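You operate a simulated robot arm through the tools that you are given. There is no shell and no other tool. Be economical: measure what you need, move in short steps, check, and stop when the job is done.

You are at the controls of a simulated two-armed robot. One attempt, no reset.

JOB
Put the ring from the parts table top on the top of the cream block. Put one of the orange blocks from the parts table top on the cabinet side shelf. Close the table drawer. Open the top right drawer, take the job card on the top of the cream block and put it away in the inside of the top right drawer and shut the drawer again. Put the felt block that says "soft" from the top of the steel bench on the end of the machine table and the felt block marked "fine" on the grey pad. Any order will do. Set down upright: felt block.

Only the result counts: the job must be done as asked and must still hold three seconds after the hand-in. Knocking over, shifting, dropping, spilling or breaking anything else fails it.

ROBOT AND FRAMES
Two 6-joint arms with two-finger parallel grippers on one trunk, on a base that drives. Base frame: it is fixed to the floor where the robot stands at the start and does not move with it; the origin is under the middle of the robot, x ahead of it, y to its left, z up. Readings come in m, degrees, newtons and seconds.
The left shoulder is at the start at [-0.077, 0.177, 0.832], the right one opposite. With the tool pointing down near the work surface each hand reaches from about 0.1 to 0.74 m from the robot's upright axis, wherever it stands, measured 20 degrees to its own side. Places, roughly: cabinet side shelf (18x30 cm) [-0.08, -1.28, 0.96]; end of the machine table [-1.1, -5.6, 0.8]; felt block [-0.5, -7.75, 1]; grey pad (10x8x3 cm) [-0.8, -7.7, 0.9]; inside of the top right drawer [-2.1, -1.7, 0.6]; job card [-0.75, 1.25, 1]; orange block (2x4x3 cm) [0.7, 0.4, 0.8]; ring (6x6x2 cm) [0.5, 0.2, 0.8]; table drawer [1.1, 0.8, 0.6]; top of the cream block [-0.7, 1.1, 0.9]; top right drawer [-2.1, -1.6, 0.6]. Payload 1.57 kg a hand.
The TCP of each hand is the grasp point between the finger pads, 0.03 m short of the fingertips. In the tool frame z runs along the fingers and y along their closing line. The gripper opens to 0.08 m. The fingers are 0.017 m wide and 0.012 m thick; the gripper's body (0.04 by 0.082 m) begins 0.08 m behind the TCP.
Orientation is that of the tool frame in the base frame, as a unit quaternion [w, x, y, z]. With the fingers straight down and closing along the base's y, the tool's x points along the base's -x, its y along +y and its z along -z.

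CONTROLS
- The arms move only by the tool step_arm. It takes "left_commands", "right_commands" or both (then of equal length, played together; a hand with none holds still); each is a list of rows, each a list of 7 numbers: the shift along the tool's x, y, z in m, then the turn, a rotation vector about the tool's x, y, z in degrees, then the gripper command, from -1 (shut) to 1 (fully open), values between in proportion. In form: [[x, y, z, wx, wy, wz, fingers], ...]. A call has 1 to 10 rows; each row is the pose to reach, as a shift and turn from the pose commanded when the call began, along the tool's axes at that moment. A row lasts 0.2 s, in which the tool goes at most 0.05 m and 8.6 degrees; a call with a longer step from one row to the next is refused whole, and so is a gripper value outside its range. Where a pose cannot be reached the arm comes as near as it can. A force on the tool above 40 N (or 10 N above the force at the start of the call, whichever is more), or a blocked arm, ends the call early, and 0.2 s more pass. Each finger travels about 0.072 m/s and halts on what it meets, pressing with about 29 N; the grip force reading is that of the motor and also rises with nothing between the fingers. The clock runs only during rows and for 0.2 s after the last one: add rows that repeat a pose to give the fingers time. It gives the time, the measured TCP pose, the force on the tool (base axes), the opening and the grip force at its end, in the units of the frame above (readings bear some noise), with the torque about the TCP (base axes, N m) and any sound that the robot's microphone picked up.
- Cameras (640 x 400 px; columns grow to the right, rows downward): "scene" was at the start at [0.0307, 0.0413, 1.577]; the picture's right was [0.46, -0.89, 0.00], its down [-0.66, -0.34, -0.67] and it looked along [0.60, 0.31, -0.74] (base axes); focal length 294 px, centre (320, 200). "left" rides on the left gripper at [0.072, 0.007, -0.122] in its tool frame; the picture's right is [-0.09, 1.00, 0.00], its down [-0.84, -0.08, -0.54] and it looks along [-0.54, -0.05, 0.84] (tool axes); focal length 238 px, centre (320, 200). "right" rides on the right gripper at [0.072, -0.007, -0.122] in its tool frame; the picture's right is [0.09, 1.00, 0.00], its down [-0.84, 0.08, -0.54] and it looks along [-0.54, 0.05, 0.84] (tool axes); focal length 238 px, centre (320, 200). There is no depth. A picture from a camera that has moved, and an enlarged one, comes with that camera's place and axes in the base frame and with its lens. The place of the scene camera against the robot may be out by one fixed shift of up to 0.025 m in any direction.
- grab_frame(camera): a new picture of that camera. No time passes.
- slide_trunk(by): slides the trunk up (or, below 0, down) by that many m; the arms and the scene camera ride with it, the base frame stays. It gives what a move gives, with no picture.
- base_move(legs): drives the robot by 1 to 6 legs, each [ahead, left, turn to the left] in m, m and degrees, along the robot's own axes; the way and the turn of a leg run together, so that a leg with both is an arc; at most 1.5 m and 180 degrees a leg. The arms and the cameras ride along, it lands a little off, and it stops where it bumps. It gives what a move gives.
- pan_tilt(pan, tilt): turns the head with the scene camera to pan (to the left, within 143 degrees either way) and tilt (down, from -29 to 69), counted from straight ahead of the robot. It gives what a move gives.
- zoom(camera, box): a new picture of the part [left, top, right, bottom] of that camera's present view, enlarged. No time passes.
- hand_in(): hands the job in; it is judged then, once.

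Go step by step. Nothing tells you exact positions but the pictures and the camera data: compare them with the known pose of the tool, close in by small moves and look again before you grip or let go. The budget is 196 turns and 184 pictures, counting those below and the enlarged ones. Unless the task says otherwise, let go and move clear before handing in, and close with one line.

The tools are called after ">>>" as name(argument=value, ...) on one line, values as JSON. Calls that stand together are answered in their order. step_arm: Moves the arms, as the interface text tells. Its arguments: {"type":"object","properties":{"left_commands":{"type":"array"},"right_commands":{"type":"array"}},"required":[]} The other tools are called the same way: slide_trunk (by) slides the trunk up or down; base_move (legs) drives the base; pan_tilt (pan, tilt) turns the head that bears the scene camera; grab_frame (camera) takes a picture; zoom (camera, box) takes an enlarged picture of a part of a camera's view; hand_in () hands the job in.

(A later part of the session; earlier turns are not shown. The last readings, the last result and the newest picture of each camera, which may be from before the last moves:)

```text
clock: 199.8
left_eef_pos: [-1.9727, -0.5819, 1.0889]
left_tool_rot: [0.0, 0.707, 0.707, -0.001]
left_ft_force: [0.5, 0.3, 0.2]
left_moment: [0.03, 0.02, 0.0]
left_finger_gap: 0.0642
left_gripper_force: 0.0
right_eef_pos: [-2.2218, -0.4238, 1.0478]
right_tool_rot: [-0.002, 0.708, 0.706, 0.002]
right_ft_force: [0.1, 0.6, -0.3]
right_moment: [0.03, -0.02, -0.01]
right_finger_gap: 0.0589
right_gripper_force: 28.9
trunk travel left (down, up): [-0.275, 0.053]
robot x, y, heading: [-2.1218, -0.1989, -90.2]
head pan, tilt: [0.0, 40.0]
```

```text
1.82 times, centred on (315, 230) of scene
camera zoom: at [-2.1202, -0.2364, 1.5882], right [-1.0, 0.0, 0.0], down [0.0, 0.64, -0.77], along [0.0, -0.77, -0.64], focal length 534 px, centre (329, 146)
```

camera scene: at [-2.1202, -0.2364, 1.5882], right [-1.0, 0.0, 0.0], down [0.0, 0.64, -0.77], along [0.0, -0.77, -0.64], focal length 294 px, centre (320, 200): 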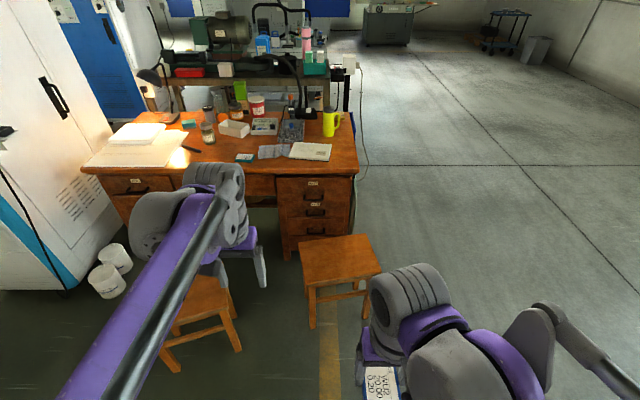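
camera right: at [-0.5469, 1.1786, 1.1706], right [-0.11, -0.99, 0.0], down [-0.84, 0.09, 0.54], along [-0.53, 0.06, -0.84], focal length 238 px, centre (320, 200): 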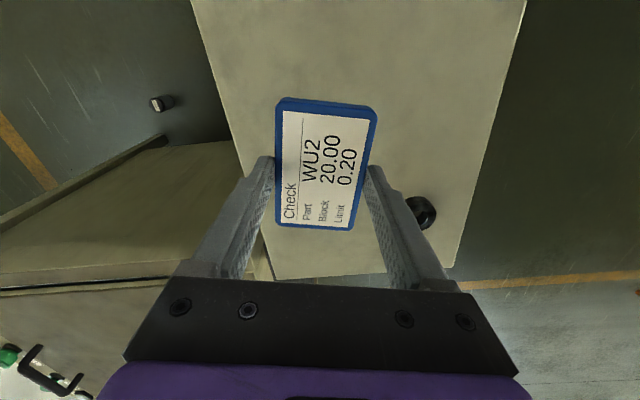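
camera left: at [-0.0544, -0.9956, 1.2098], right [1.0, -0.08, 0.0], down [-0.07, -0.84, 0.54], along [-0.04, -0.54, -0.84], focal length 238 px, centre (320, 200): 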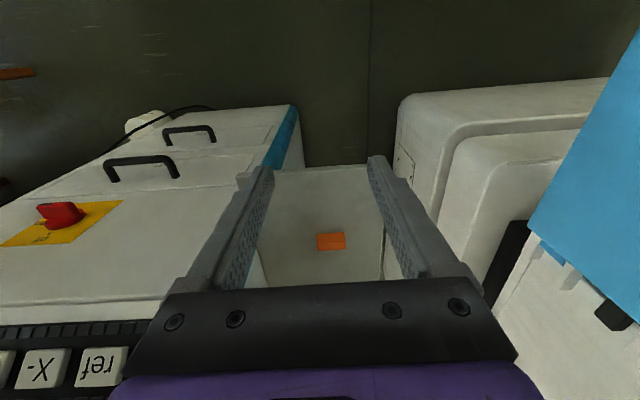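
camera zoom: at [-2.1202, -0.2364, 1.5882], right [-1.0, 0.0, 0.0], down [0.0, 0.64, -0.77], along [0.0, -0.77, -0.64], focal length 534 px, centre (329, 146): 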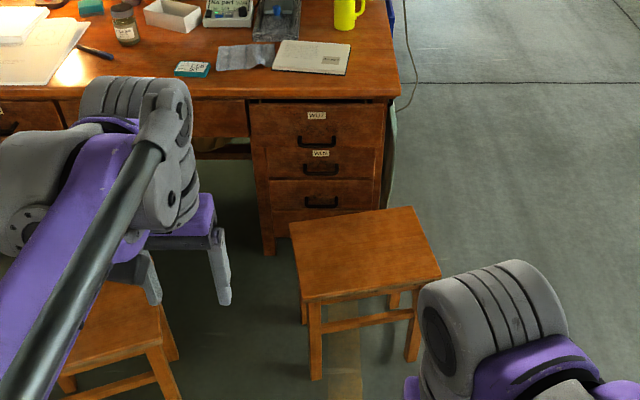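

Stool 2 stands right in front (x −2.42…−2.0, y −1.35…−1.02, z<0.45); the drawer (x −1.88…−2.29, handle ≈[-2.09, -1.5, 0.545]) can slide over it. I'll stop short of the stool and reach over with a forward-pointing left hand.

>>> base_move(legs=[[0.57, -0.05, 0]])

>>> slide_trunk(by=-0.15)

>>> pan_tilt(pan=0, tilt=50)

>>> grab_frame(camera="scene")

>>> grab_frame(camera="left")

```text
clock: 203.0
left_eef_pos: [-2.0236, -1.1422, 1.0889]
left_tool_rot: [-0.001, 0.708, 0.706, 0.0]
left_ft_force: [0.3, -0.6, 0.4]
left_moment: [0.01, -0.02, 0.02]
left_finger_gap: 0.0641
left_gripper_force: 0.0
right_eef_pos: [-2.2725, -0.9834, 1.0474]
right_tool_rot: [-0.003, 0.709, 0.705, 0.003]
right_ft_force: [-0.1, 0.7, -0.3]
right_moment: [-0.01, -0.01, -0.02]
right_finger_gap: 0.0591
right_gripper_force: 28.7
trunk travel left (down, up): [-0.275, 0.053]
robot x, y, heading: [-2.1723, -0.7578, -90.1]
head pan, tilt: [0.0, 40.0]
stopped in leg 1: the robot was blocked; the commanded pose is now the measured one
```

```text
clock: 204.7
left_eef_pos: [-2.0226, -1.1408, 0.9399]
left_tool_rot: [0.0, 0.709, 0.706, -0.001]
left_ft_force: [0.3, -0.6, 1.0]
left_moment: [-0.01, 0.01, 0.01]
left_finger_gap: 0.0638
left_gripper_force: 0.1
right_eef_pos: [-2.2732, -0.9812, 0.8973]
right_tool_rot: [-0.001, 0.709, 0.705, 0.003]
right_ft_force: [0.6, 1.1, -0.4]
right_moment: [0.01, -0.01, 0.01]
right_finger_gap: 0.0589
right_gripper_force: 29.5
trunk travel left (down, up): [-0.125, 0.203]
robot x, y, heading: [-2.1752, -0.7572, -90.1]
head pan, tilt: [0.0, 40.0]
```

```text
clock: 205.4
left_eef_pos: [-2.0225, -1.1412, 0.9384]
left_tool_rot: [-0.001, 0.708, 0.707, 0.0]
left_ft_force: [0.2, 0.1, -0.4]
left_moment: [0.02, 0.0, 0.01]
left_finger_gap: 0.0639
left_gripper_force: 0.2
right_eef_pos: [-2.2726, -0.9822, 0.8973]
right_tool_rot: [-0.002, 0.709, 0.706, 0.002]
right_ft_force: [-0.9, 0.4, -1.5]
right_moment: [0.01, 0.03, 0.0]
right_finger_gap: 0.059
right_gripper_force: 29.0
trunk travel left (down, up): [-0.125, 0.203]
robot x, y, heading: [-2.1728, -0.7575, -90.1]
head pan, tilt: [0.0, 50.0]
```

```text
126 pictures are left
camera scene: at [-2.1705, -0.8019, 1.423], right [-1.0, 0.0, 0.0], down [0.0, 0.77, -0.64], along [0.0, -0.64, -0.77], focal length 294 px, centre (320, 200)
```

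scene: 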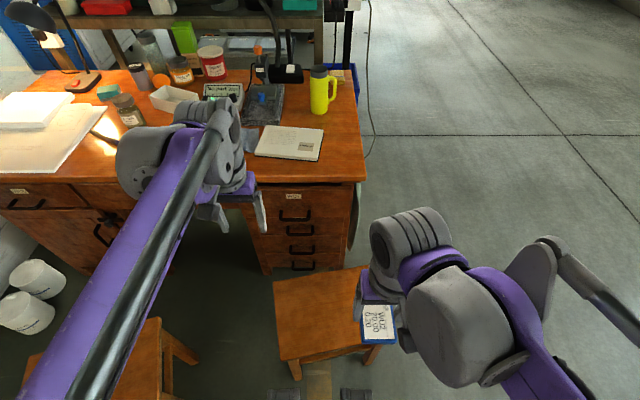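

```text
125 pictures are left
camera left: at [-2.0167, -1.0686, 1.0597], right [1.0, -0.1, 0.0], down [-0.08, -0.84, 0.54], along [-0.05, -0.54, -0.84], focal length 238 px, centre (320, 200)
```

left: 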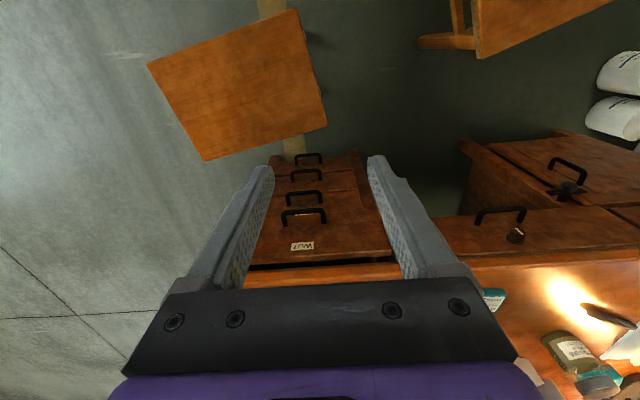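

The base stopped at the stool's edge but the stool hasn't moved. I'll roll the left hand into a forward-pointing pose with vertical closing to grip the handle bar; backing off the base 2 cm first.

>>> base_move(legs=[[-0.02, 0, 0]])

>>> step_arm(left_commands=[[-0.015, -0.004, 0.025, -4.9, -4.9, 4.9, 1], [-0.03, -0.008, 0.05, -9.8, -9.8, 9.8, 1], [-0.045, -0.012, 0.075, -14.7, -14.7, 14.7, 1], [-0.06, -0.016, 0.1, -19.6, -19.6, 19.6, 1], [-0.075, -0.02, 0.125, -24.5, -24.5, 24.5, 1], [-0.09, -0.024, 0.15, -29.4, -29.4, 29.4, 1], [-0.105, -0.028, 0.175, -34.3, -34.3, 34.3, 1], [-0.12, -0.03, 0.2, -39.2, -39.2, 39.2, 1]])

>>> step_arm(left_commands=[[0, 0, 0, -4.9, -4.9, 4.9, 1], [0, 0, 0, -9.8, -9.8, 9.8, 1], [0, 0, 0, -14.7, -14.7, 14.7, 1], [0, 0, 0, -19.6, -19.6, 19.6, 1], [0, 0, 0, -24.5, -24.5, 24.5, 1], [0, 0, 0, -29.4, -29.4, 29.4, 1], [0, 0, 0, -30.1, -30.1, 30.1, 1]])

>>> grab_frame(camera="left")

>>> grab_frame(camera="scene")

```text
clock: 206.2
left_eef_pos: [-2.0232, -1.1199, 0.9384]
left_tool_rot: [0.0, 0.708, 0.706, 0.0]
left_ft_force: [0.4, 0.1, -0.4]
left_moment: [-0.01, -0.02, 0.01]
left_finger_gap: 0.0641
left_gripper_force: 0.0
right_eef_pos: [-2.2718, -0.963, 0.8982]
right_tool_rot: [-0.002, 0.709, 0.706, 0.002]
right_ft_force: [0.2, 0.2, 0.5]
right_moment: [-0.01, 0.02, -0.03]
right_finger_gap: 0.0588
right_gripper_force: 29.1
trunk travel left (down, up): [-0.125, 0.203]
robot x, y, heading: [-2.1689, -0.7348, -90.0]
head pan, tilt: [0.0, 50.0]
```

```text
clock: 208.0
left_eef_pos: [-2.0539, -1.2427, 0.7392]
left_tool_rot: [0.457, 0.815, 0.356, 0.0]
left_ft_force: [0.9, 0.0, -1.2]
left_moment: [-0.03, 0.01, 0.0]
left_finger_gap: 0.0799
left_gripper_force: 0.0
right_eef_pos: [-2.2731, -0.9632, 0.8966]
right_tool_rot: [-0.002, 0.709, 0.706, 0.002]
right_ft_force: [-0.7, -0.2, -2.0]
right_moment: [-0.03, -0.03, -0.04]
right_finger_gap: 0.0591
right_gripper_force: 29.5
trunk travel left (down, up): [-0.125, 0.203]
robot x, y, heading: [-2.1698, -0.7371, -89.9]
head pan, tilt: [0.0, 50.0]
```

```text
clock: 209.6
left_eef_pos: [-2.0535, -1.2421, 0.7377]
left_tool_rot: [0.707, 0.707, -0.002, -0.001]
left_ft_force: [-0.1, -0.1, -0.5]
left_moment: [0.0, -0.04, 0.01]
left_finger_gap: 0.0798
left_gripper_force: 0.0
right_eef_pos: [-2.272, -0.9629, 0.8965]
right_tool_rot: [-0.003, 0.708, 0.706, 0.002]
right_ft_force: [0.3, -0.4, -1.8]
right_moment: [0.01, 0.0, -0.01]
right_finger_gap: 0.059
right_gripper_force: 28.9
trunk travel left (down, up): [-0.125, 0.203]
robot x, y, heading: [-2.1717, -0.7362, -90.2]
head pan, tilt: [0.0, 50.0]
```

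```text
124 pictures are left
camera left: at [-1.9813, -1.119, 0.7441], right [-0.09, 0.0, 1.0], down [-0.83, 0.55, -0.08], along [-0.54, -0.84, -0.05], focal length 238 px, centre (320, 200)
```

left: 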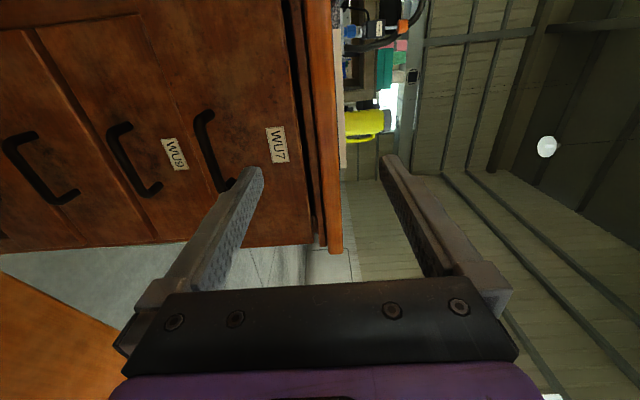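

```text
123 pictures are left
camera scene: at [-2.1705, -0.7823, 1.4229], right [-1.0, 0.0, 0.0], down [0.0, 0.77, -0.64], along [0.0, -0.64, -0.77], focal length 294 px, centre (320, 200)
```

scene: 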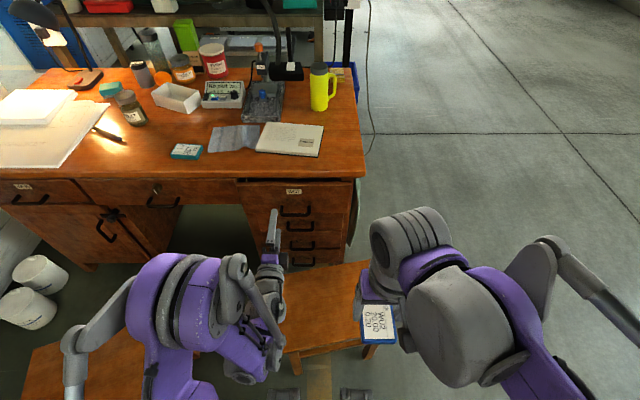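

The left hand now points forward with vertical closing. Handle bar estimated at [-2.08, -1.394, 0.595]; move in front of it and look.

>>> step_arm(left_commands=[[-0.007, -0.04, 0.01, 0, 0, 0, 1], [-0.014, -0.08, 0.02, 0, 0, 0, 1], [-0.021, -0.12, 0.03, 0, 0, 0, 1], [-0.0265, -0.143, 0.05, 0, 0, 0, 1], [-0.0265, -0.143, 0.07, 0, 0, 0, 1]])

>>> grab_frame(camera="left")

>>> zoom(camera="scene", box=[220, 160, 380, 300])

```text
clock: 210.8
left_eef_pos: [-2.0796, -1.3139, 0.5969]
left_tool_rot: [0.707, 0.707, -0.001, -0.001]
left_ft_force: [-0.2, 0.5, -0.2]
left_moment: [-0.01, -0.04, -0.03]
left_finger_gap: 0.0801
left_gripper_force: 0.1
left hand out of reach, approached as far as the arm can: row 1, 2, 3, 4
right_eef_pos: [-2.272, -0.9628, 0.8966]
right_tool_rot: [-0.002, 0.708, 0.706, 0.002]
right_ft_force: [-0.2, 0.1, 0.1]
right_moment: [0.01, -0.01, 0.02]
right_finger_gap: 0.059
right_gripper_force: 28.8
trunk travel left (down, up): [-0.125, 0.203]
robot x, y, heading: [-2.1703, -0.7385, -90.3]
head pan, tilt: [0.0, 50.0]
```

```text
122 pictures are left
camera left: at [-2.0081, -1.1904, 0.6022], right [-0.09, 0.0, 1.0], down [-0.84, 0.54, -0.08], along [-0.54, -0.84, -0.05], focal length 238 px, centre (320, 200)
```

left: 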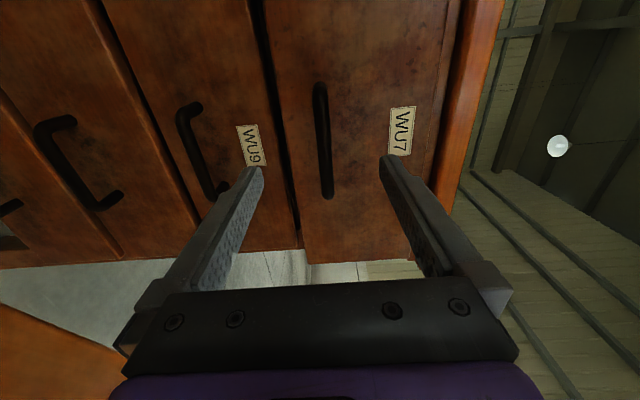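

```text
2.86 times, centred on (300, 230) of scene
camera zoom: at [-2.1703, -0.7824, 1.423], right [-1.0, 0.0, 0.0], down [0.0, 0.77, -0.64], along [0.0, -0.64, -0.77], focal length 840 px, centre (377, 114)
```

zoom: 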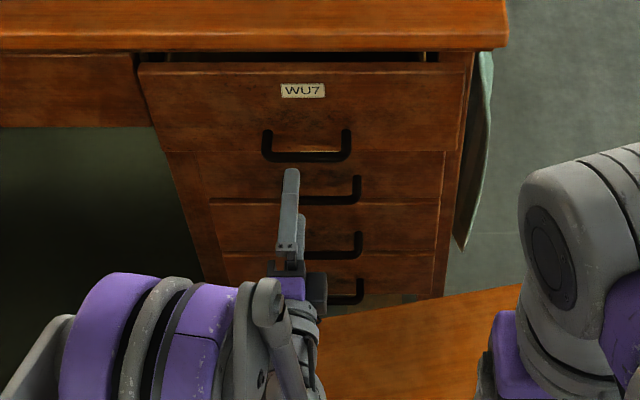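

The bar sits centred between the fingers. Advance ~0.07 m and close.

>>> step_arm(left_commands=[[0, 0.001, 0.03, 0, 0, 0, 1], [0, 0.001, 0.055, 0, 0, 0, 1], [0, 0.001, 0.07, 0, 0, 0, 1], [0, 0.001, 0.07, 0, 0, 0, 1]])

>>> grab_frame(camera="left")

```text
clock: 211.8
left_eef_pos: [-2.0796, -1.3837, 0.5967]
left_tool_rot: [0.707, 0.707, -0.001, -0.001]
left_ft_force: [-0.4, -0.4, 0.4]
left_moment: [0.01, 0.03, 0.01]
left_finger_gap: 0.08
left_gripper_force: 0.0
right_eef_pos: [-2.2727, -0.9634, 0.8974]
right_tool_rot: [-0.002, 0.708, 0.706, 0.002]
right_ft_force: [-0.1, 0.1, 0.0]
right_moment: [-0.02, -0.02, 0.01]
right_finger_gap: 0.059
right_gripper_force: 29.0
trunk travel left (down, up): [-0.125, 0.203]
robot x, y, heading: [-2.1716, -0.7344, -90.3]
head pan, tilt: [0.0, 50.0]
```

```text
120 pictures are left
camera left: at [-2.0088, -1.2604, 0.6025], right [-0.09, 0.0, 1.0], down [-0.84, 0.54, -0.08], along [-0.54, -0.84, -0.05], focal length 238 px, centre (320, 200)
```

left: 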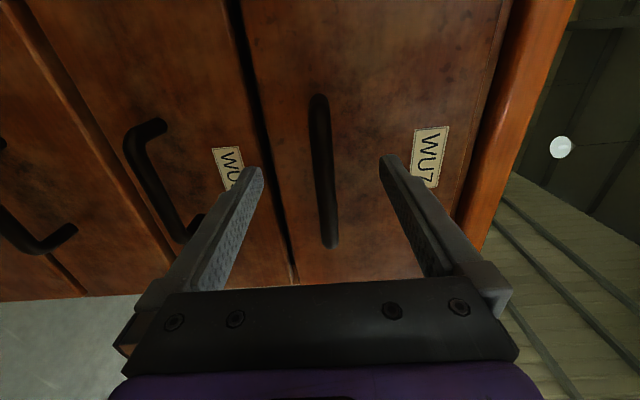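

Bar is still ~2 cm beyond the grasp point; advance a bit more and close.

>>> step_arm(left_commands=[[0, 0.001, 0.01, 0, 0, 0, 1], [0, 0.001, 0.018, 0, 0, 0, 1], [0, 0.001, 0.018, 0, 0, 0, 0.2], [0, 0.001, 0.018, 0, 0, 0, -0.4], [0, 0.001, 0.018, 0, 0, 0, -1], [0, 0.001, 0.018, 0, 0, 0, -1], [0, 0.001, 0.018, 0, 0, 0, -1]])

>>> grab_frame(camera="left")

```text
clock: 213.4
left_eef_pos: [-2.0796, -1.398, 0.6]
left_tool_rot: [0.708, 0.706, 0.0, -0.001]
left_ft_force: [0.5, -3.0, 26.2]
left_moment: [0.17, 0.03, 0.46]
left_finger_gap: 0.0125
left_gripper_force: 29.6
right_eef_pos: [-2.2731, -0.9622, 0.8984]
right_tool_rot: [-0.001, 0.708, 0.706, 0.001]
right_ft_force: [-0.6, -0.1, -0.8]
right_moment: [-0.02, 0.02, -0.01]
right_finger_gap: 0.059
right_gripper_force: 29.3
trunk travel left (down, up): [-0.125, 0.203]
robot x, y, heading: [-2.1707, -0.7396, -90.1]
head pan, tilt: [0.0, 50.0]
```

```text
119 pictures are left
camera left: at [-2.0087, -1.2763, 0.6052], right [-0.09, 0.0, 1.0], down [-0.84, 0.54, -0.08], along [-0.54, -0.84, -0.05], focal length 238 px, centre (320, 200)
```

left: 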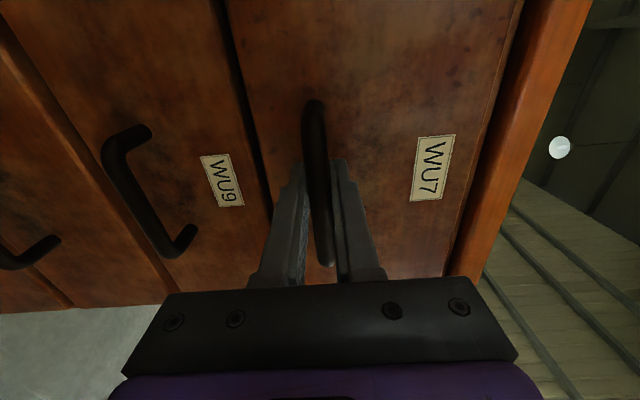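

Gripped the handle. Pull the drawer out ~0.22 m.

>>> step_arm(left_commands=[[0, 0.004, -0.02, 0, 0, 0, -1], [0, 0.004, -0.05, 0, 0, 0, -1], [0, 0.004, -0.08, 0, 0, 0, -1], [0, 0.004, -0.11, 0, 0, 0, -1], [0, 0.004, -0.14, 0, 0, 0, -1], [0, 0.004, -0.17, 0, 0, 0, -1], [0, 0.004, -0.2, 0, 0, 0, -1], [0, 0.004, -0.22, 0, 0, 0, -1]])

>>> grab_frame(camera="scene")

```text
clock: 214.4
left_eef_pos: [-2.0796, -1.3116, 0.5999]
left_tool_rot: [0.704, 0.71, -0.002, -0.004]
left_ft_force: [3.2, -1.1, -20.4]
left_moment: [-0.14, -0.06, -0.22]
left_finger_gap: 0.0128
left_gripper_force: 29.4
left hand out of reach, approached as far as the arm can: row 4
right_eef_pos: [-2.2718, -0.9634, 0.8962]
right_tool_rot: [-0.002, 0.709, 0.706, 0.002]
right_ft_force: [0.7, 0.4, -1.9]
right_moment: [0.0, -0.03, -0.03]
right_finger_gap: 0.0588
right_gripper_force: 28.8
trunk travel left (down, up): [-0.125, 0.203]
robot x, y, heading: [-2.175, -0.7336, -90.0]
head pan, tilt: [0.0, 50.0]
stopped in row 4 (left hand): the force on the tool passed its limit at 43 N (the readings are from after the stop); the commanded pose is now the measured one
```

```text
118 pictures are left
camera scene: at [-2.1701, -0.7838, 1.4227], right [-1.0, 0.0, 0.0], down [0.0, 0.77, -0.64], along [0.0, -0.64, -0.77], focal length 294 px, centre (320, 200)
```

scene: 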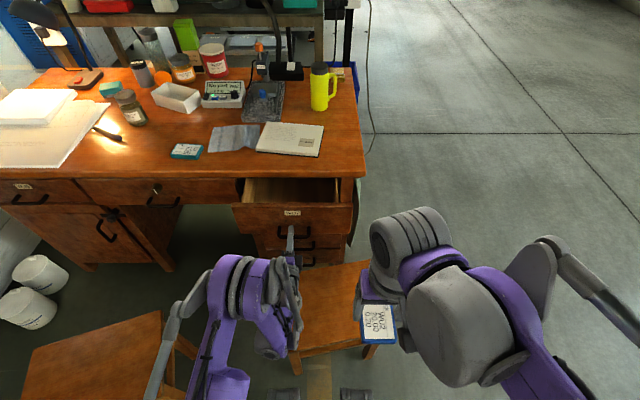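

Drawer came out ~9 cm, then the arm reached its limit. Pull the rest by backing the base.

>>> base_move(legs=[[-0.12, 0, 0]])

>>> grab_frame(camera="scene")

```text
clock: 215.7
left_eef_pos: [-2.0806, -1.1986, 0.5996]
left_tool_rot: [0.703, 0.712, -0.001, -0.004]
left_ft_force: [0.5, 1.8, -4.7]
left_moment: [-0.07, -0.02, -0.4]
left_finger_gap: 0.0126
left_gripper_force: 29.1
right_eef_pos: [-2.2718, -0.851, 0.8978]
right_tool_rot: [-0.002, 0.709, 0.705, 0.001]
right_ft_force: [0.1, -1.0, -0.4]
right_moment: [0.01, 0.03, 0.01]
right_finger_gap: 0.0591
right_gripper_force: 28.6
trunk travel left (down, up): [-0.125, 0.203]
robot x, y, heading: [-2.1744, -0.6289, -90.2]
head pan, tilt: [0.0, 50.0]
stopped in leg 1: the force on the tool passed its limit at 43 N (the readings are from after the stop); the commanded pose is now the measured one
```

```text
117 pictures are left
camera scene: at [-2.17, -0.6713, 1.4231], right [-1.0, 0.0, 0.0], down [0.0, 0.77, -0.64], along [0.0, -0.64, -0.77], focal length 294 px, centre (320, 200)
```

scene: 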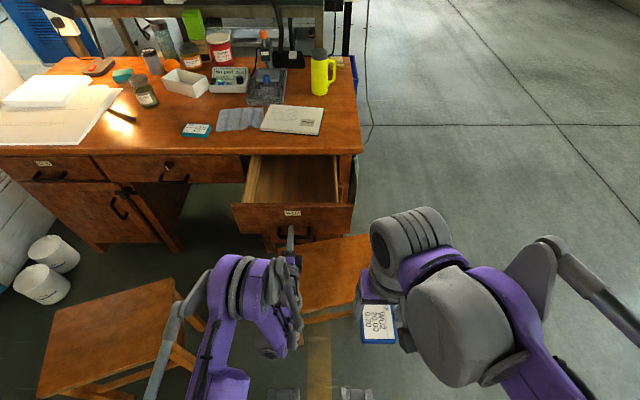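

Drawer is open about 0.2 m. Release the handle, back the base clear, and lift the left hand aside.

>>> step_arm(left_commands=[[0, 0, 0, 0, 0, 0, -0.2], [0, 0, 0, 0, 0, 0, 0.5], [0, 0, 0, 0, 0, 0, 1], [0, 0, 0, 0, 0, 0, 1]])

>>> base_move(legs=[[-0.09, 0, 0]])

>>> step_arm(left_commands=[[0.01, 0.04, 0, 0, 0, 0, 1], [0.02, 0.08, 0, 0, 0, 0, 1], [0.04, 0.12, 0, 0, 0, 0, 1], [0.06, 0.16, 0, 0, 0, 0, 1], [0.09, 0.19, 0, 0, 0, 0, 1], [0.12, 0.22, 0, 0, 0, 0, 1], [0.15, 0.25, 0, 0, 0, 0, 1]])

>>> grab_frame(camera="scene")

```text
clock: 216.7
left_eef_pos: [-2.0797, -1.1986, 0.5991]
left_tool_rot: [0.704, 0.71, -0.001, -0.004]
left_ft_force: [-0.7, 0.3, 0.4]
left_moment: [0.04, 0.01, 0.0]
left_finger_gap: 0.0802
left_gripper_force: 0.1
right_eef_pos: [-2.2718, -0.8524, 0.8979]
right_tool_rot: [-0.002, 0.709, 0.706, 0.002]
right_ft_force: [-0.1, 0.2, -0.7]
right_moment: [-0.04, 0.02, -0.04]
right_finger_gap: 0.059
right_gripper_force: 28.9
trunk travel left (down, up): [-0.125, 0.203]
robot x, y, heading: [-2.176, -0.6262, -90.1]
head pan, tilt: [0.0, 50.0]
```

```text
clock: 217.8
left_eef_pos: [-2.0796, -1.1111, 0.6012]
left_tool_rot: [0.703, 0.711, 0.0, -0.003]
left_ft_force: [0.6, 0.6, -0.4]
left_moment: [0.04, -0.04, -0.01]
left_finger_gap: 0.08
left_gripper_force: 0.1
right_eef_pos: [-2.2712, -0.7632, 0.8983]
right_tool_rot: [-0.002, 0.708, 0.706, 0.002]
right_ft_force: [0.0, 0.6, -0.5]
right_moment: [0.0, 0.01, 0.01]
right_finger_gap: 0.0589
right_gripper_force: 28.7
trunk travel left (down, up): [-0.125, 0.203]
robot x, y, heading: [-2.1697, -0.5426, -90.1]
head pan, tilt: [0.0, 50.0]
```

```text
clock: 219.4
left_eef_pos: [-1.9861, -1.1194, 0.8524]
left_tool_rot: [0.7, 0.714, 0.019, 0.016]
left_ft_force: [-0.3, 0.5, -0.8]
left_moment: [0.0, 0.0, -0.01]
left_finger_gap: 0.0802
left_gripper_force: 0.1
left hand out of reach, approached as far as the arm can: row 5, 6, 7
right_eef_pos: [-2.2709, -0.763, 0.8975]
right_tool_rot: [-0.002, 0.708, 0.706, 0.002]
right_ft_force: [0.0, 0.0, -0.3]
right_moment: [0.03, 0.0, 0.0]
right_finger_gap: 0.0592
right_gripper_force: 29.7
trunk travel left (down, up): [-0.125, 0.203]
robot x, y, heading: [-2.1696, -0.5392, -89.9]
head pan, tilt: [0.0, 50.0]
```

```text
116 pictures are left
camera scene: at [-2.1698, -0.5824, 1.423], right [-1.0, 0.0, 0.0], down [0.0, 0.77, -0.64], along [0.0, -0.64, -0.77], focal length 294 px, centre (320, 200)
```

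scene: 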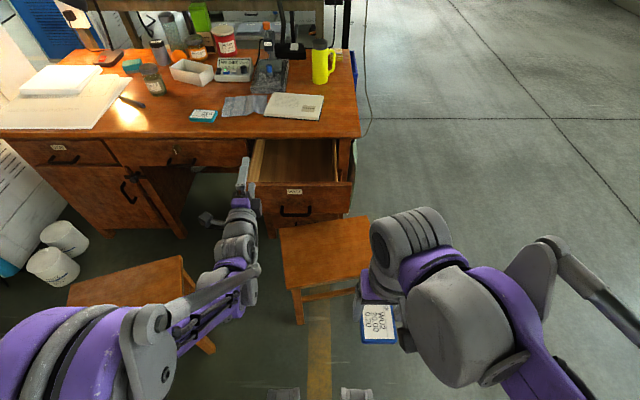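

Left hand is clear. Drive forward again so the right hand can reach into the drawer.

>>> base_move(legs=[[0.19, 0, 0]])

>>> step_arm(right_commands=[[-0.04, 0.01, 0, 0, 0, 0, -1], [-0.08, 0.02, 0, 0, 0, 0, -1], [-0.12, 0.03, 0, 0, 0, 0, -1], [-0.16, 0.05, 0, 0, 0, 0, -1], [-0.2, 0.07, 0, 0, 0, 0, -1], [-0.24, 0.09, 0, 0, 0, 0, -1], [-0.28, 0.11, 0, 0, 0, 0, -1], [-0.32, 0.12, 0, 0, 0, 0, -1], [-0.34, 0.13, 0, 0, 0, 0, -1]])

>>> grab_frame(camera="right")

>>> grab_frame(camera="scene")

```text
clock: 220.9
left_eef_pos: [-1.9871, -1.3081, 0.8512]
left_tool_rot: [0.698, 0.715, 0.019, 0.017]
left_ft_force: [-0.5, -0.7, 0.0]
left_moment: [0.0, 0.02, -0.01]
left_finger_gap: 0.0801
left_gripper_force: 0.0
right_eef_pos: [-2.2723, -0.9538, 0.897]
right_tool_rot: [-0.002, 0.709, 0.705, 0.002]
right_ft_force: [-0.7, -0.1, -0.6]
right_moment: [0.05, 0.0, 0.03]
right_finger_gap: 0.0591
right_gripper_force: 28.7
trunk travel left (down, up): [-0.125, 0.203]
robot x, y, heading: [-2.1716, -0.7244, -89.9]
head pan, tilt: [0.0, 50.0]
```

```text
clock: 222.9
left_eef_pos: [-1.986, -1.3088, 0.8503]
left_tool_rot: [0.699, 0.715, 0.019, 0.016]
left_ft_force: [-0.3, 0.0, 0.1]
left_moment: [0.02, -0.01, -0.03]
left_finger_gap: 0.0801
left_gripper_force: 0.0
right_eef_pos: [-2.1429, -1.2935, 0.8959]
right_tool_rot: [-0.002, 0.709, 0.706, 0.002]
right_ft_force: [-0.3, 0.4, 0.0]
right_moment: [-0.04, 0.03, -0.05]
right_finger_gap: 0.059
right_gripper_force: 28.6
trunk travel left (down, up): [-0.125, 0.203]
robot x, y, heading: [-2.1708, -0.7304, -89.9]
head pan, tilt: [0.0, 50.0]
```

```text
115 pictures are left
camera right: at [-2.1481, -1.221, 1.0185], right [1.0, 0.09, 0.0], down [0.07, -0.84, 0.54], along [0.05, -0.54, -0.84], focal length 238 px, centre (320, 200)
```

right: 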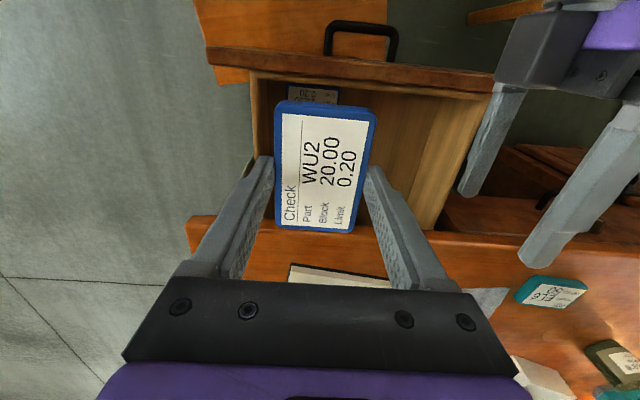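

```text
114 pictures are left
camera scene: at [-2.17, -0.7723, 1.4229], right [-1.0, 0.0, 0.0], down [0.0, 0.77, -0.64], along [0.0, -0.64, -0.77], focal length 294 px, centre (320, 200)
```

scene: 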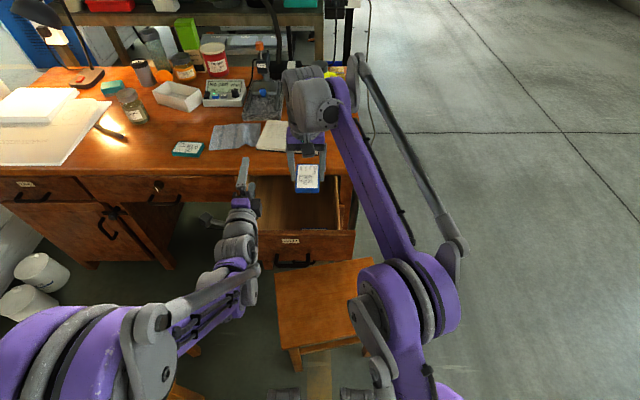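

The drawer already holds a card near x −2.15; I'll place mine at x≈−2.0. First untwist the left hand and move it out of the way.

>>> step_arm(left_commands=[[0.01, 0.012, -0.025, 4.9, 4.9, -4.9, 1], [0.02, 0.025, -0.05, 9.8, 9.8, -9.8, 1], [0.03, 0.037, -0.075, 14.7, 14.7, -14.7, 1], [0.04, 0.05, -0.1, 19.6, 19.6, -19.6, 1], [0.05, 0.062, -0.125, 24.5, 24.5, -24.5, 1], [0.06, 0.075, -0.15, 29.4, 29.4, -29.4, 1], [0.07, 0.087, -0.175, 34.3, 34.3, -34.3, 1], [0.08, 0.1, -0.2, 39.2, 39.2, -39.2, 1]])

>>> step_arm(left_commands=[[0, 0, 0, 4.9, 4.9, -4.9, 1], [0, 0, 0, 9.8, 9.8, -9.8, 1], [0, 0, 0, 14.7, 14.7, -14.7, 1], [0, 0, 0, 19.6, 19.6, -19.6, 1], [0, 0, 0, 24.5, 24.5, -24.5, 1], [0, 0, 0, 29.4, 29.4, -29.4, 1], [0, 0, 0, 30.1, 30.1, -30.1, 1]])

>>> grab_frame(camera="scene")

```text
clock: 224.7
left_eef_pos: [-1.9173, -1.1043, 0.9574]
left_tool_rot: [0.348, 0.807, 0.477, 0.013]
left_ft_force: [-0.1, 0.0, 0.0]
left_moment: [-0.01, -0.02, 0.0]
left_finger_gap: 0.0799
left_gripper_force: 0.1
right_eef_pos: [-2.1422, -1.2914, 0.8958]
right_tool_rot: [-0.002, 0.708, 0.706, 0.002]
right_ft_force: [-0.3, 0.4, -0.8]
right_moment: [0.02, 0.0, -0.03]
right_finger_gap: 0.059
right_gripper_force: 28.6
trunk travel left (down, up): [-0.125, 0.203]
robot x, y, heading: [-2.1704, -0.7278, -90.2]
head pan, tilt: [0.0, 50.0]
```

```text
clock: 226.3
left_eef_pos: [-1.9161, -1.1073, 0.9558]
left_tool_rot: [-0.009, 0.69, 0.724, 0.007]
left_ft_force: [0.1, 0.2, 0.1]
left_moment: [-0.02, -0.01, 0.03]
left_finger_gap: 0.0799
left_gripper_force: 0.0
right_eef_pos: [-2.1423, -1.2931, 0.8947]
right_tool_rot: [-0.002, 0.708, 0.706, 0.002]
right_ft_force: [-0.4, 0.1, -0.5]
right_moment: [0.0, 0.0, -0.01]
right_finger_gap: 0.0592
right_gripper_force: 29.1
trunk travel left (down, up): [-0.125, 0.203]
robot x, y, heading: [-2.169, -0.7285, -90.2]
head pan, tilt: [0.0, 50.0]
```

```text
113 pictures are left
camera scene: at [-2.1703, -0.7718, 1.4229], right [-1.0, 0.0, 0.0], down [0.0, 0.77, -0.64], along [0.0, -0.64, -0.77], focal length 294 px, centre (320, 200)
```

scene: 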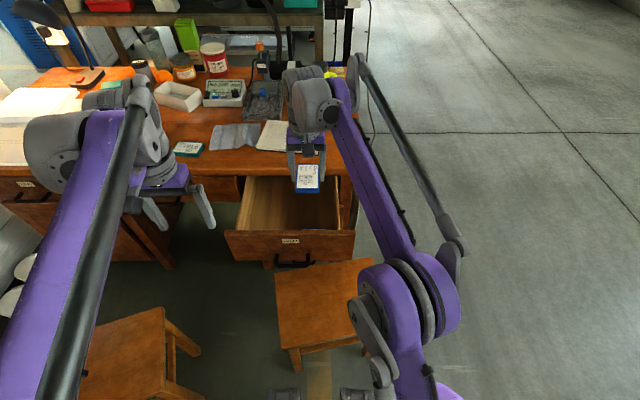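

Now shift the card over the free part of the drawer.

>>> step_arm(right_commands=[[-0.005, 0.0, 0, 0, 0, 0, -1], [-0.01, 0.03, 0, 0, 0, 0, -1], [-0.015, 0.06, 0, 0, 0, 0, -1], [-0.02, 0.09, 0, 0, 0, 0, -1], [-0.03, 0.12, 0, 0, 0, 0, -1], [-0.035, 0.145, 0.0, 0, 0, 0, -1], [-0.035, 0.145, 0.04, 0, 0, 0, -1], [-0.035, 0.145, 0.08, 0, 0, 0, -1]], left_commands=[[0.0, 0.03, 0, 0, 0, 0, 1], [0.0, 0.06, 0, 0, 0, 0, 1], [0.0, 0.09, 0, 0, 0, 0, 1], [0.02, 0.12, 0, 0, 0, 0, 1], [0.04, 0.12, 0, 0, 0, 0, 1], [0.04, 0.12, 0, 0, 0, 0, 1], [0.04, 0.12, 0, 0, 0, 0, 1], [0.04, 0.12, 0, 0, 0, 0, 1]])

>>> grab_frame(camera="right")

>>> grab_frame(camera="scene")

```text
clock: 228.1
left_eef_pos: [-1.7988, -1.0618, 0.9569]
left_tool_rot: [-0.009, 0.689, 0.725, 0.008]
left_ft_force: [-0.2, -0.8, 0.0]
left_moment: [-0.02, -0.02, -0.04]
left_finger_gap: 0.08
left_gripper_force: 0.2
right_eef_pos: [-2.0168, -1.2926, 0.8124]
right_tool_rot: [-0.003, 0.709, 0.706, 0.002]
right_ft_force: [0.4, -0.5, -0.5]
right_moment: [0.01, 0.01, -0.01]
right_finger_gap: 0.0589
right_gripper_force: 28.6
right hand out of reach, approached as far as the arm can: row 2, 3, 4, 5, 6, 7, 8
trunk travel left (down, up): [-0.125, 0.203]
robot x, y, heading: [-2.1703, -0.7244, -89.9]
head pan, tilt: [0.0, 50.0]
```

```text
112 pictures are left
camera right: at [-2.0232, -1.2197, 0.9356], right [1.0, 0.09, 0.0], down [0.07, -0.84, 0.54], along [0.05, -0.54, -0.84], focal length 238 px, centre (320, 200)
```

right: 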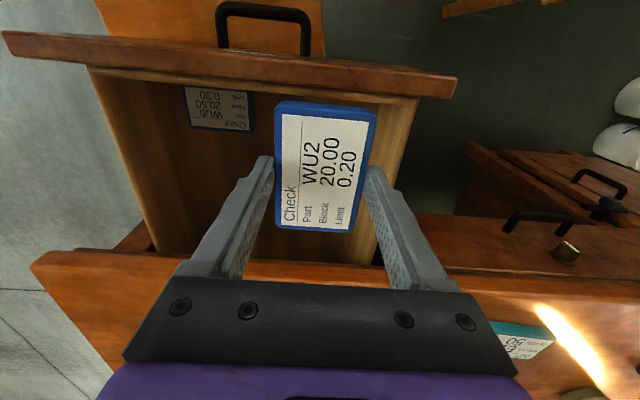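

```text
111 pictures are left
camera scene: at [-2.1704, -0.7722, 1.4229], right [-1.0, 0.0, 0.0], down [0.0, 0.77, -0.64], along [0.0, -0.64, -0.77], focal length 294 px, centre (320, 200)
```

scene: 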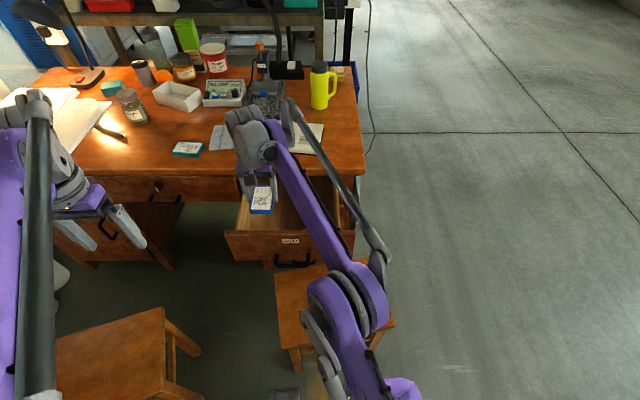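

Need ~4 cm deeper. Lower further, where the reach grows, and re-check.

>>> step_arm(right_commands=[[0.0, 0.0, 0.03, 0, 0, 0, -1], [-0.01, 0.0, 0.06, 0, 0, 0, -1], [-0.025, 0.0, 0.09, 0, 0, 0, -1], [-0.038, 0.005, 0.1, 0, 0, 0, -1], [-0.038, 0.01, 0.1, 0, 0, 0, -1]])

>>> grab_frame(camera="right")

```text
clock: 229.3
left_eef_pos: [-1.798, -1.062, 0.9549]
left_tool_rot: [-0.009, 0.69, 0.724, 0.007]
left_ft_force: [-0.4, -0.8, -0.5]
left_moment: [0.03, 0.0, 0.03]
left_finger_gap: 0.0799
left_gripper_force: 0.1
right_eef_pos: [-2.0169, -1.3218, 0.7095]
right_tool_rot: [-0.002, 0.708, 0.706, 0.002]
right_ft_force: [0.7, 0.2, -0.6]
right_moment: [0.0, -0.01, 0.04]
right_finger_gap: 0.059
right_gripper_force: 29.1
right hand out of reach, approached as far as the arm can: row 4, 5
trunk travel left (down, up): [-0.125, 0.203]
robot x, y, heading: [-2.176, -0.726, -90.0]
head pan, tilt: [0.0, 50.0]
```

```text
110 pictures are left
camera right: at [-2.0226, -1.2498, 0.8328], right [1.0, 0.09, 0.0], down [0.07, -0.84, 0.54], along [0.05, -0.54, -0.84], focal length 238 px, centre (320, 200)
```

right: 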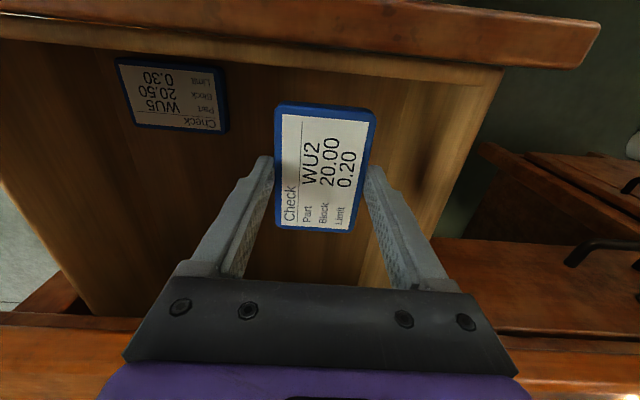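

Card is inside the drawer outline with clearance. Lower to the floor of the drawer.

>>> step_arm(right_commands=[[0, 0, 0.03, 0, 0, 0, -1], [0, 0, 0.06, 0, 0, 0, -1], [0, 0, 0.075, 0, 0, 0, -1], [0, 0, 0.085, 0, 0, 0, -1], [0, 0, 0.09, 0, 0, 0, -1], [0, 0, 0.095, 0, 0, 0, -1], [0, 0, 0.1, 0, 0, 0, -1], [0, 0, 0.105, 0, 0, 0, -1], [0, 0, 0.11, 0, 0, 0, -1], [0, 0, 0.115, 0, 0, 0, -1]])

>>> grab_frame(camera="right")

```text
clock: 231.1
left_eef_pos: [-1.7969, -1.0618, 0.9553]
left_tool_rot: [-0.009, 0.69, 0.724, 0.006]
left_ft_force: [-0.3, 0.3, 0.1]
left_moment: [-0.01, 0.03, 0.03]
left_finger_gap: 0.0801
left_gripper_force: 0.1
right_eef_pos: [-2.0155, -1.3223, 0.6117]
right_tool_rot: [-0.001, 0.709, 0.706, 0.001]
right_ft_force: [-0.2, 0.9, 19.8]
right_moment: [-0.35, 0.03, 0.0]
right_finger_gap: 0.0591
right_gripper_force: 29.1
trunk travel left (down, up): [-0.125, 0.203]
robot x, y, heading: [-2.1745, -0.7259, -90.2]
head pan, tilt: [0.0, 50.0]
stopped in row 8 (right hand): the force on the tool passed its limit at 46 N (the readings are from after the stop); the commanded pose is now the measured one
```

```text
109 pictures are left
camera right: at [-2.0219, -1.2494, 0.7351], right [1.0, 0.09, 0.0], down [0.07, -0.84, 0.54], along [0.05, -0.54, -0.84], focal length 238 px, centre (320, 200)
```

right: 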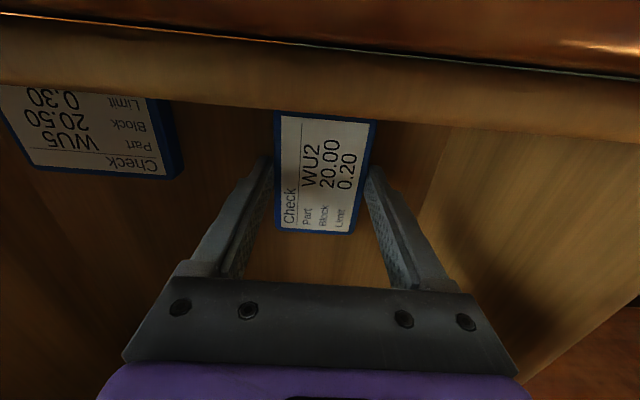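

Contact with the drawer floor. Open a little, rise and look.

>>> step_arm(right_commands=[[0, 0, -0.001, 0, 0, 0, 0.5], [0, 0, -0.001, 0, 0, 0, 0.9], [0, 0, -0.001, 0, 0, 0, 0.9], [0, 0, -0.04, 0, 0, 0, 0.9], [0, 0, -0.09, 0, 0, 0, 0.9], [0, 0, -0.14, 0, 0, 0, 0.9], [0, 0, -0.19, 0, 0, 0, 0.9], [0.03, -0.02, -0.22, 0, 0, 0, 0.9], [0.06, -0.04, -0.24, 0, 0, 0, 0.9], [0.09, -0.06, -0.24, 0, 0, 0, 0.9]])

>>> grab_frame(camera="right")

```text
clock: 233.3
left_eef_pos: [-1.7975, -1.0617, 0.9558]
left_tool_rot: [-0.009, 0.69, 0.724, 0.007]
left_ft_force: [0.8, 0.6, 0.1]
left_moment: [0.01, 0.0, 0.01]
left_finger_gap: 0.0798
left_gripper_force: 0.1
right_eef_pos: [-2.0762, -1.233, 0.8525]
right_tool_rot: [-0.002, 0.709, 0.706, 0.002]
right_ft_force: [0.3, -0.2, 0.4]
right_moment: [0.0, 0.01, 0.0]
right_finger_gap: 0.076
right_gripper_force: 0.0
right hand out of reach, approached as far as the arm can: row 6, 7
trunk travel left (down, up): [-0.125, 0.203]
robot x, y, heading: [-2.1737, -0.7234, -90.3]
head pan, tilt: [0.0, 50.0]
```

```text
108 pictures are left
camera right: at [-2.0827, -1.161, 0.9762], right [1.0, 0.09, 0.0], down [0.07, -0.84, 0.54], along [0.05, -0.54, -0.84], focal length 238 px, centre (320, 200)
```

right: 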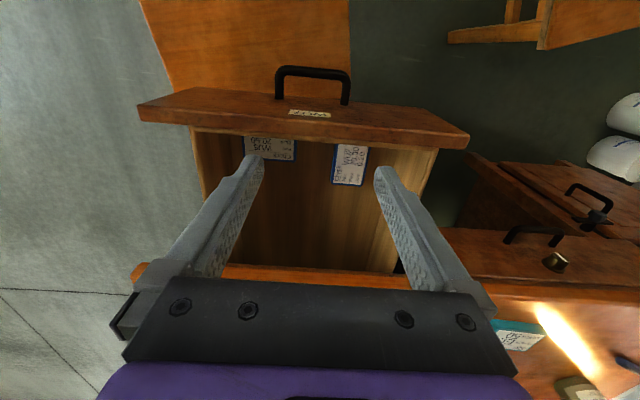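

Card lies flat in the drawer. Now tilt the closed right hand in front of the panel to push it shut.

>>> step_arm(right_commands=[[0.03, 0, 0, 0, -5, 0, 0], [0.06, 0, 0, 0, -10, 0, -1], [0.085, 0, 0, 0, -15, 0, -1], [0.085, 0, 0.03, 0, -20, 0, -1], [0.085, 0, 0.06, 0, -25, 0, -1], [0.085, 0, 0.09, 0, -30, 0, -1], [0.085, 0, 0.12, 0, -35, 0, -1], [0.085, 0, 0.15, 0, -40, 0, -1], [0.085, 0, 0.17, 0, -45, 0, -1], [0.085, 0, 0.184, 0, -50, 0, -1]])

>>> grab_frame(camera="right")

>>> grab_frame(camera="scene")

```text
clock: 235.5
left_eef_pos: [-1.7977, -1.0618, 0.9559]
left_tool_rot: [-0.008, 0.69, 0.724, 0.007]
left_ft_force: [0.1, -0.1, -0.5]
left_moment: [0.0, 0.01, -0.01]
left_finger_gap: 0.08
left_gripper_force: 0.1
right_eef_pos: [-2.0756, -1.1474, 0.6671]
right_tool_rot: [0.297, 0.642, 0.641, -0.298]
right_ft_force: [0.0, -0.5, 0.8]
right_moment: [0.02, 0.02, -0.01]
right_finger_gap: 0.0
right_gripper_force: 21.4
trunk travel left (down, up): [-0.125, 0.203]
robot x, y, heading: [-2.1723, -0.7257, -90.1]
head pan, tilt: [0.0, 50.0]
```

```text
107 pictures are left
camera right: at [-2.0817, -1.0066, 0.6906], right [1.0, 0.06, -0.07], down [0.08, -0.13, 0.99], along [0.05, -0.99, -0.13], focal length 238 px, centre (320, 200)
```

right: 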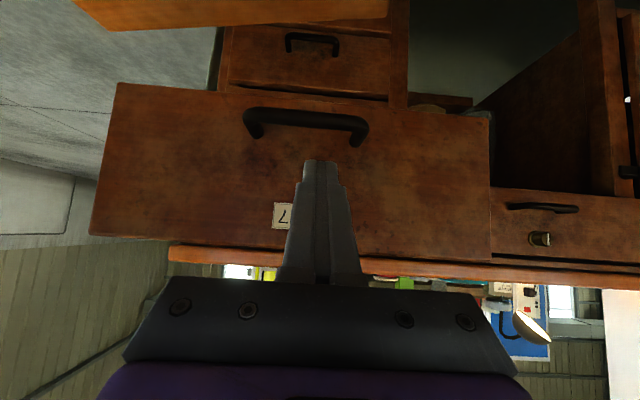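

```text
106 pictures are left
camera scene: at [-2.17, -0.7721, 1.4229], right [-1.0, 0.0, 0.0], down [0.0, 0.77, -0.64], along [0.0, -0.64, -0.77], focal length 294 px, centre (320, 200)
```

scene: 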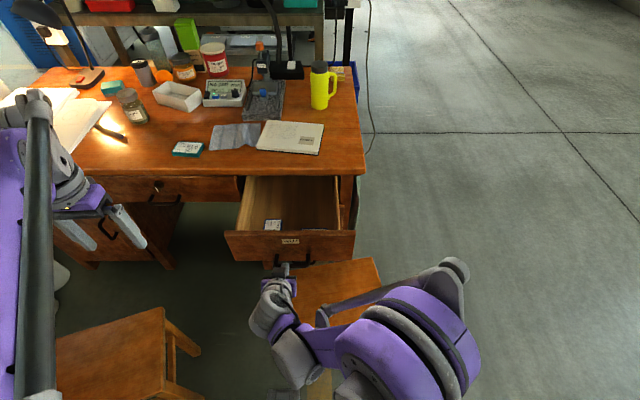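

Tip is above the handle, in front of the panel. Push forward.

>>> step_arm(right_commands=[[-0.0193, 0, 0.023, 0, 0, 0, -1], [-0.0386, 0, 0.046, 0, 0, 0, -1], [-0.054, 0, 0.0643, 0, 0, 0, -1], [-0.0694, 0, 0.0827, 0, 0, 0, -1], [-0.0849, 0, 0.101, 0, 0, 0, -1], [-0.1003, 0, 0.1195, 0, 0, 0, -1], [-0.1157, 0, 0.138, 0, 0, 0, -1], [-0.1312, 0, 0.156, 0, 0, 0, -1], [-0.1466, 0, 0.1746, 0, 0, 0, -1], [-0.1595, 0, 0.19, 0, 0, 0, -1]])

>>> grab_frame(camera="right")

>>> grab_frame(camera="scene")

```text
clock: 237.7
left_eef_pos: [-1.7974, -1.0627, 0.9562]
left_tool_rot: [-0.009, 0.689, 0.724, 0.007]
left_ft_force: [0.4, 1.1, 0.1]
left_moment: [0.01, 0.02, -0.02]
left_finger_gap: 0.0804
left_gripper_force: 0.0
right_eef_pos: [-2.0759, -1.3966, 0.6665]
right_tool_rot: [0.297, 0.642, 0.641, -0.297]
right_ft_force: [0.2, 1.0, -0.1]
right_moment: [-0.01, -0.03, 0.0]
right_finger_gap: 0.0001
right_gripper_force: 21.7
trunk travel left (down, up): [-0.125, 0.203]
robot x, y, heading: [-2.1709, -0.7254, -90.1]
head pan, tilt: [0.0, 50.0]
```

```text
105 pictures are left
camera right: at [-2.0819, -1.2568, 0.6901], right [1.0, 0.06, -0.07], down [0.08, -0.13, 0.99], along [0.05, -0.99, -0.13], focal length 238 px, centre (320, 200)
```

right: 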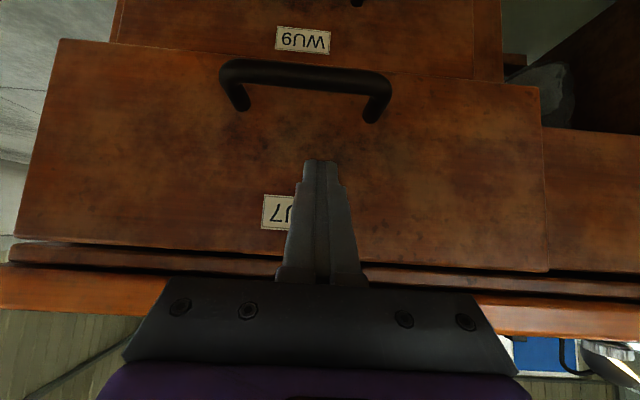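

```text
104 pictures are left
camera scene: at [-2.1702, -0.7721, 1.4229], right [-1.0, 0.0, 0.0], down [0.0, 0.77, -0.64], along [0.0, -0.64, -0.77], focal length 294 px, centre (320, 200)
```

scene: 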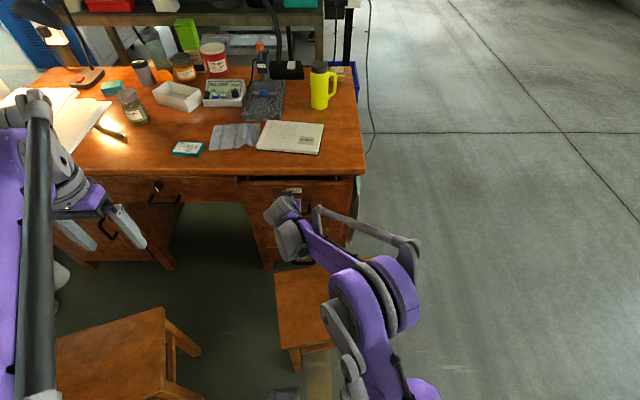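

Nearly shut; push on to the hard stop.

>>> step_arm(right_commands=[[-0.0064, 0, 0.0077, 0, 0, 0, -1], [-0.0129, 0, 0.0153, 0, 0, 0, -1], [-0.0193, 0, 0.023, 0, 0, 0, -1], [-0.0257, 0, 0.0306, 0, 0, 0, -1], [-0.0322, 0, 0.0383, 0, 0, 0, -1], [-0.0386, 0, 0.046, 0, 0, 0, -1], [-0.0418, 0, 0.0498, 0, 0, 0, -1]])

>>> zoom(camera="right", box=[0, 0, 640, 400])

```text
clock: 238.8
left_eef_pos: [-1.798, -1.0608, 0.9572]
left_tool_rot: [-0.008, 0.689, 0.725, 0.006]
left_ft_force: [0.1, -0.4, -0.2]
left_moment: [0.02, -0.04, 0.01]
left_finger_gap: 0.0798
left_gripper_force: 0.2
right_eef_pos: [-2.0744, -1.431, 0.6659]
right_tool_rot: [0.294, 0.644, 0.641, -0.296]
right_ft_force: [-2.6, 16.0, 6.0]
right_moment: [0.04, 0.05, -0.07]
right_finger_gap: 0.0
right_gripper_force: 21.2
trunk travel left (down, up): [-0.125, 0.203]
robot x, y, heading: [-2.1693, -0.7249, -90.0]
head pan, tilt: [0.0, 50.0]
stopped in row 5 (right hand): the force on the tool passed its limit at 51 N (the readings are from after the stop); the commanded pose is now the measured one
```

```text
1.00 times, centred on (320, 200) of right (not enlarged: the box is as wide or as high as the picture)
camera zoom: at [-2.0807, -1.2905, 0.6916], right [1.0, 0.05, -0.07], down [0.08, -0.14, 0.99], along [0.04, -0.99, -0.14], focal length 238 px, centre (320, 200)
```

zoom: 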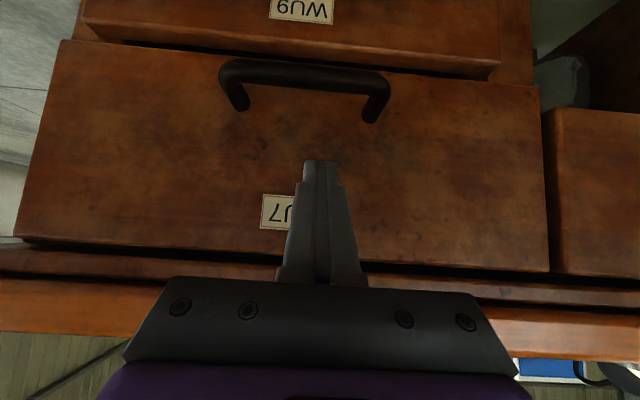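

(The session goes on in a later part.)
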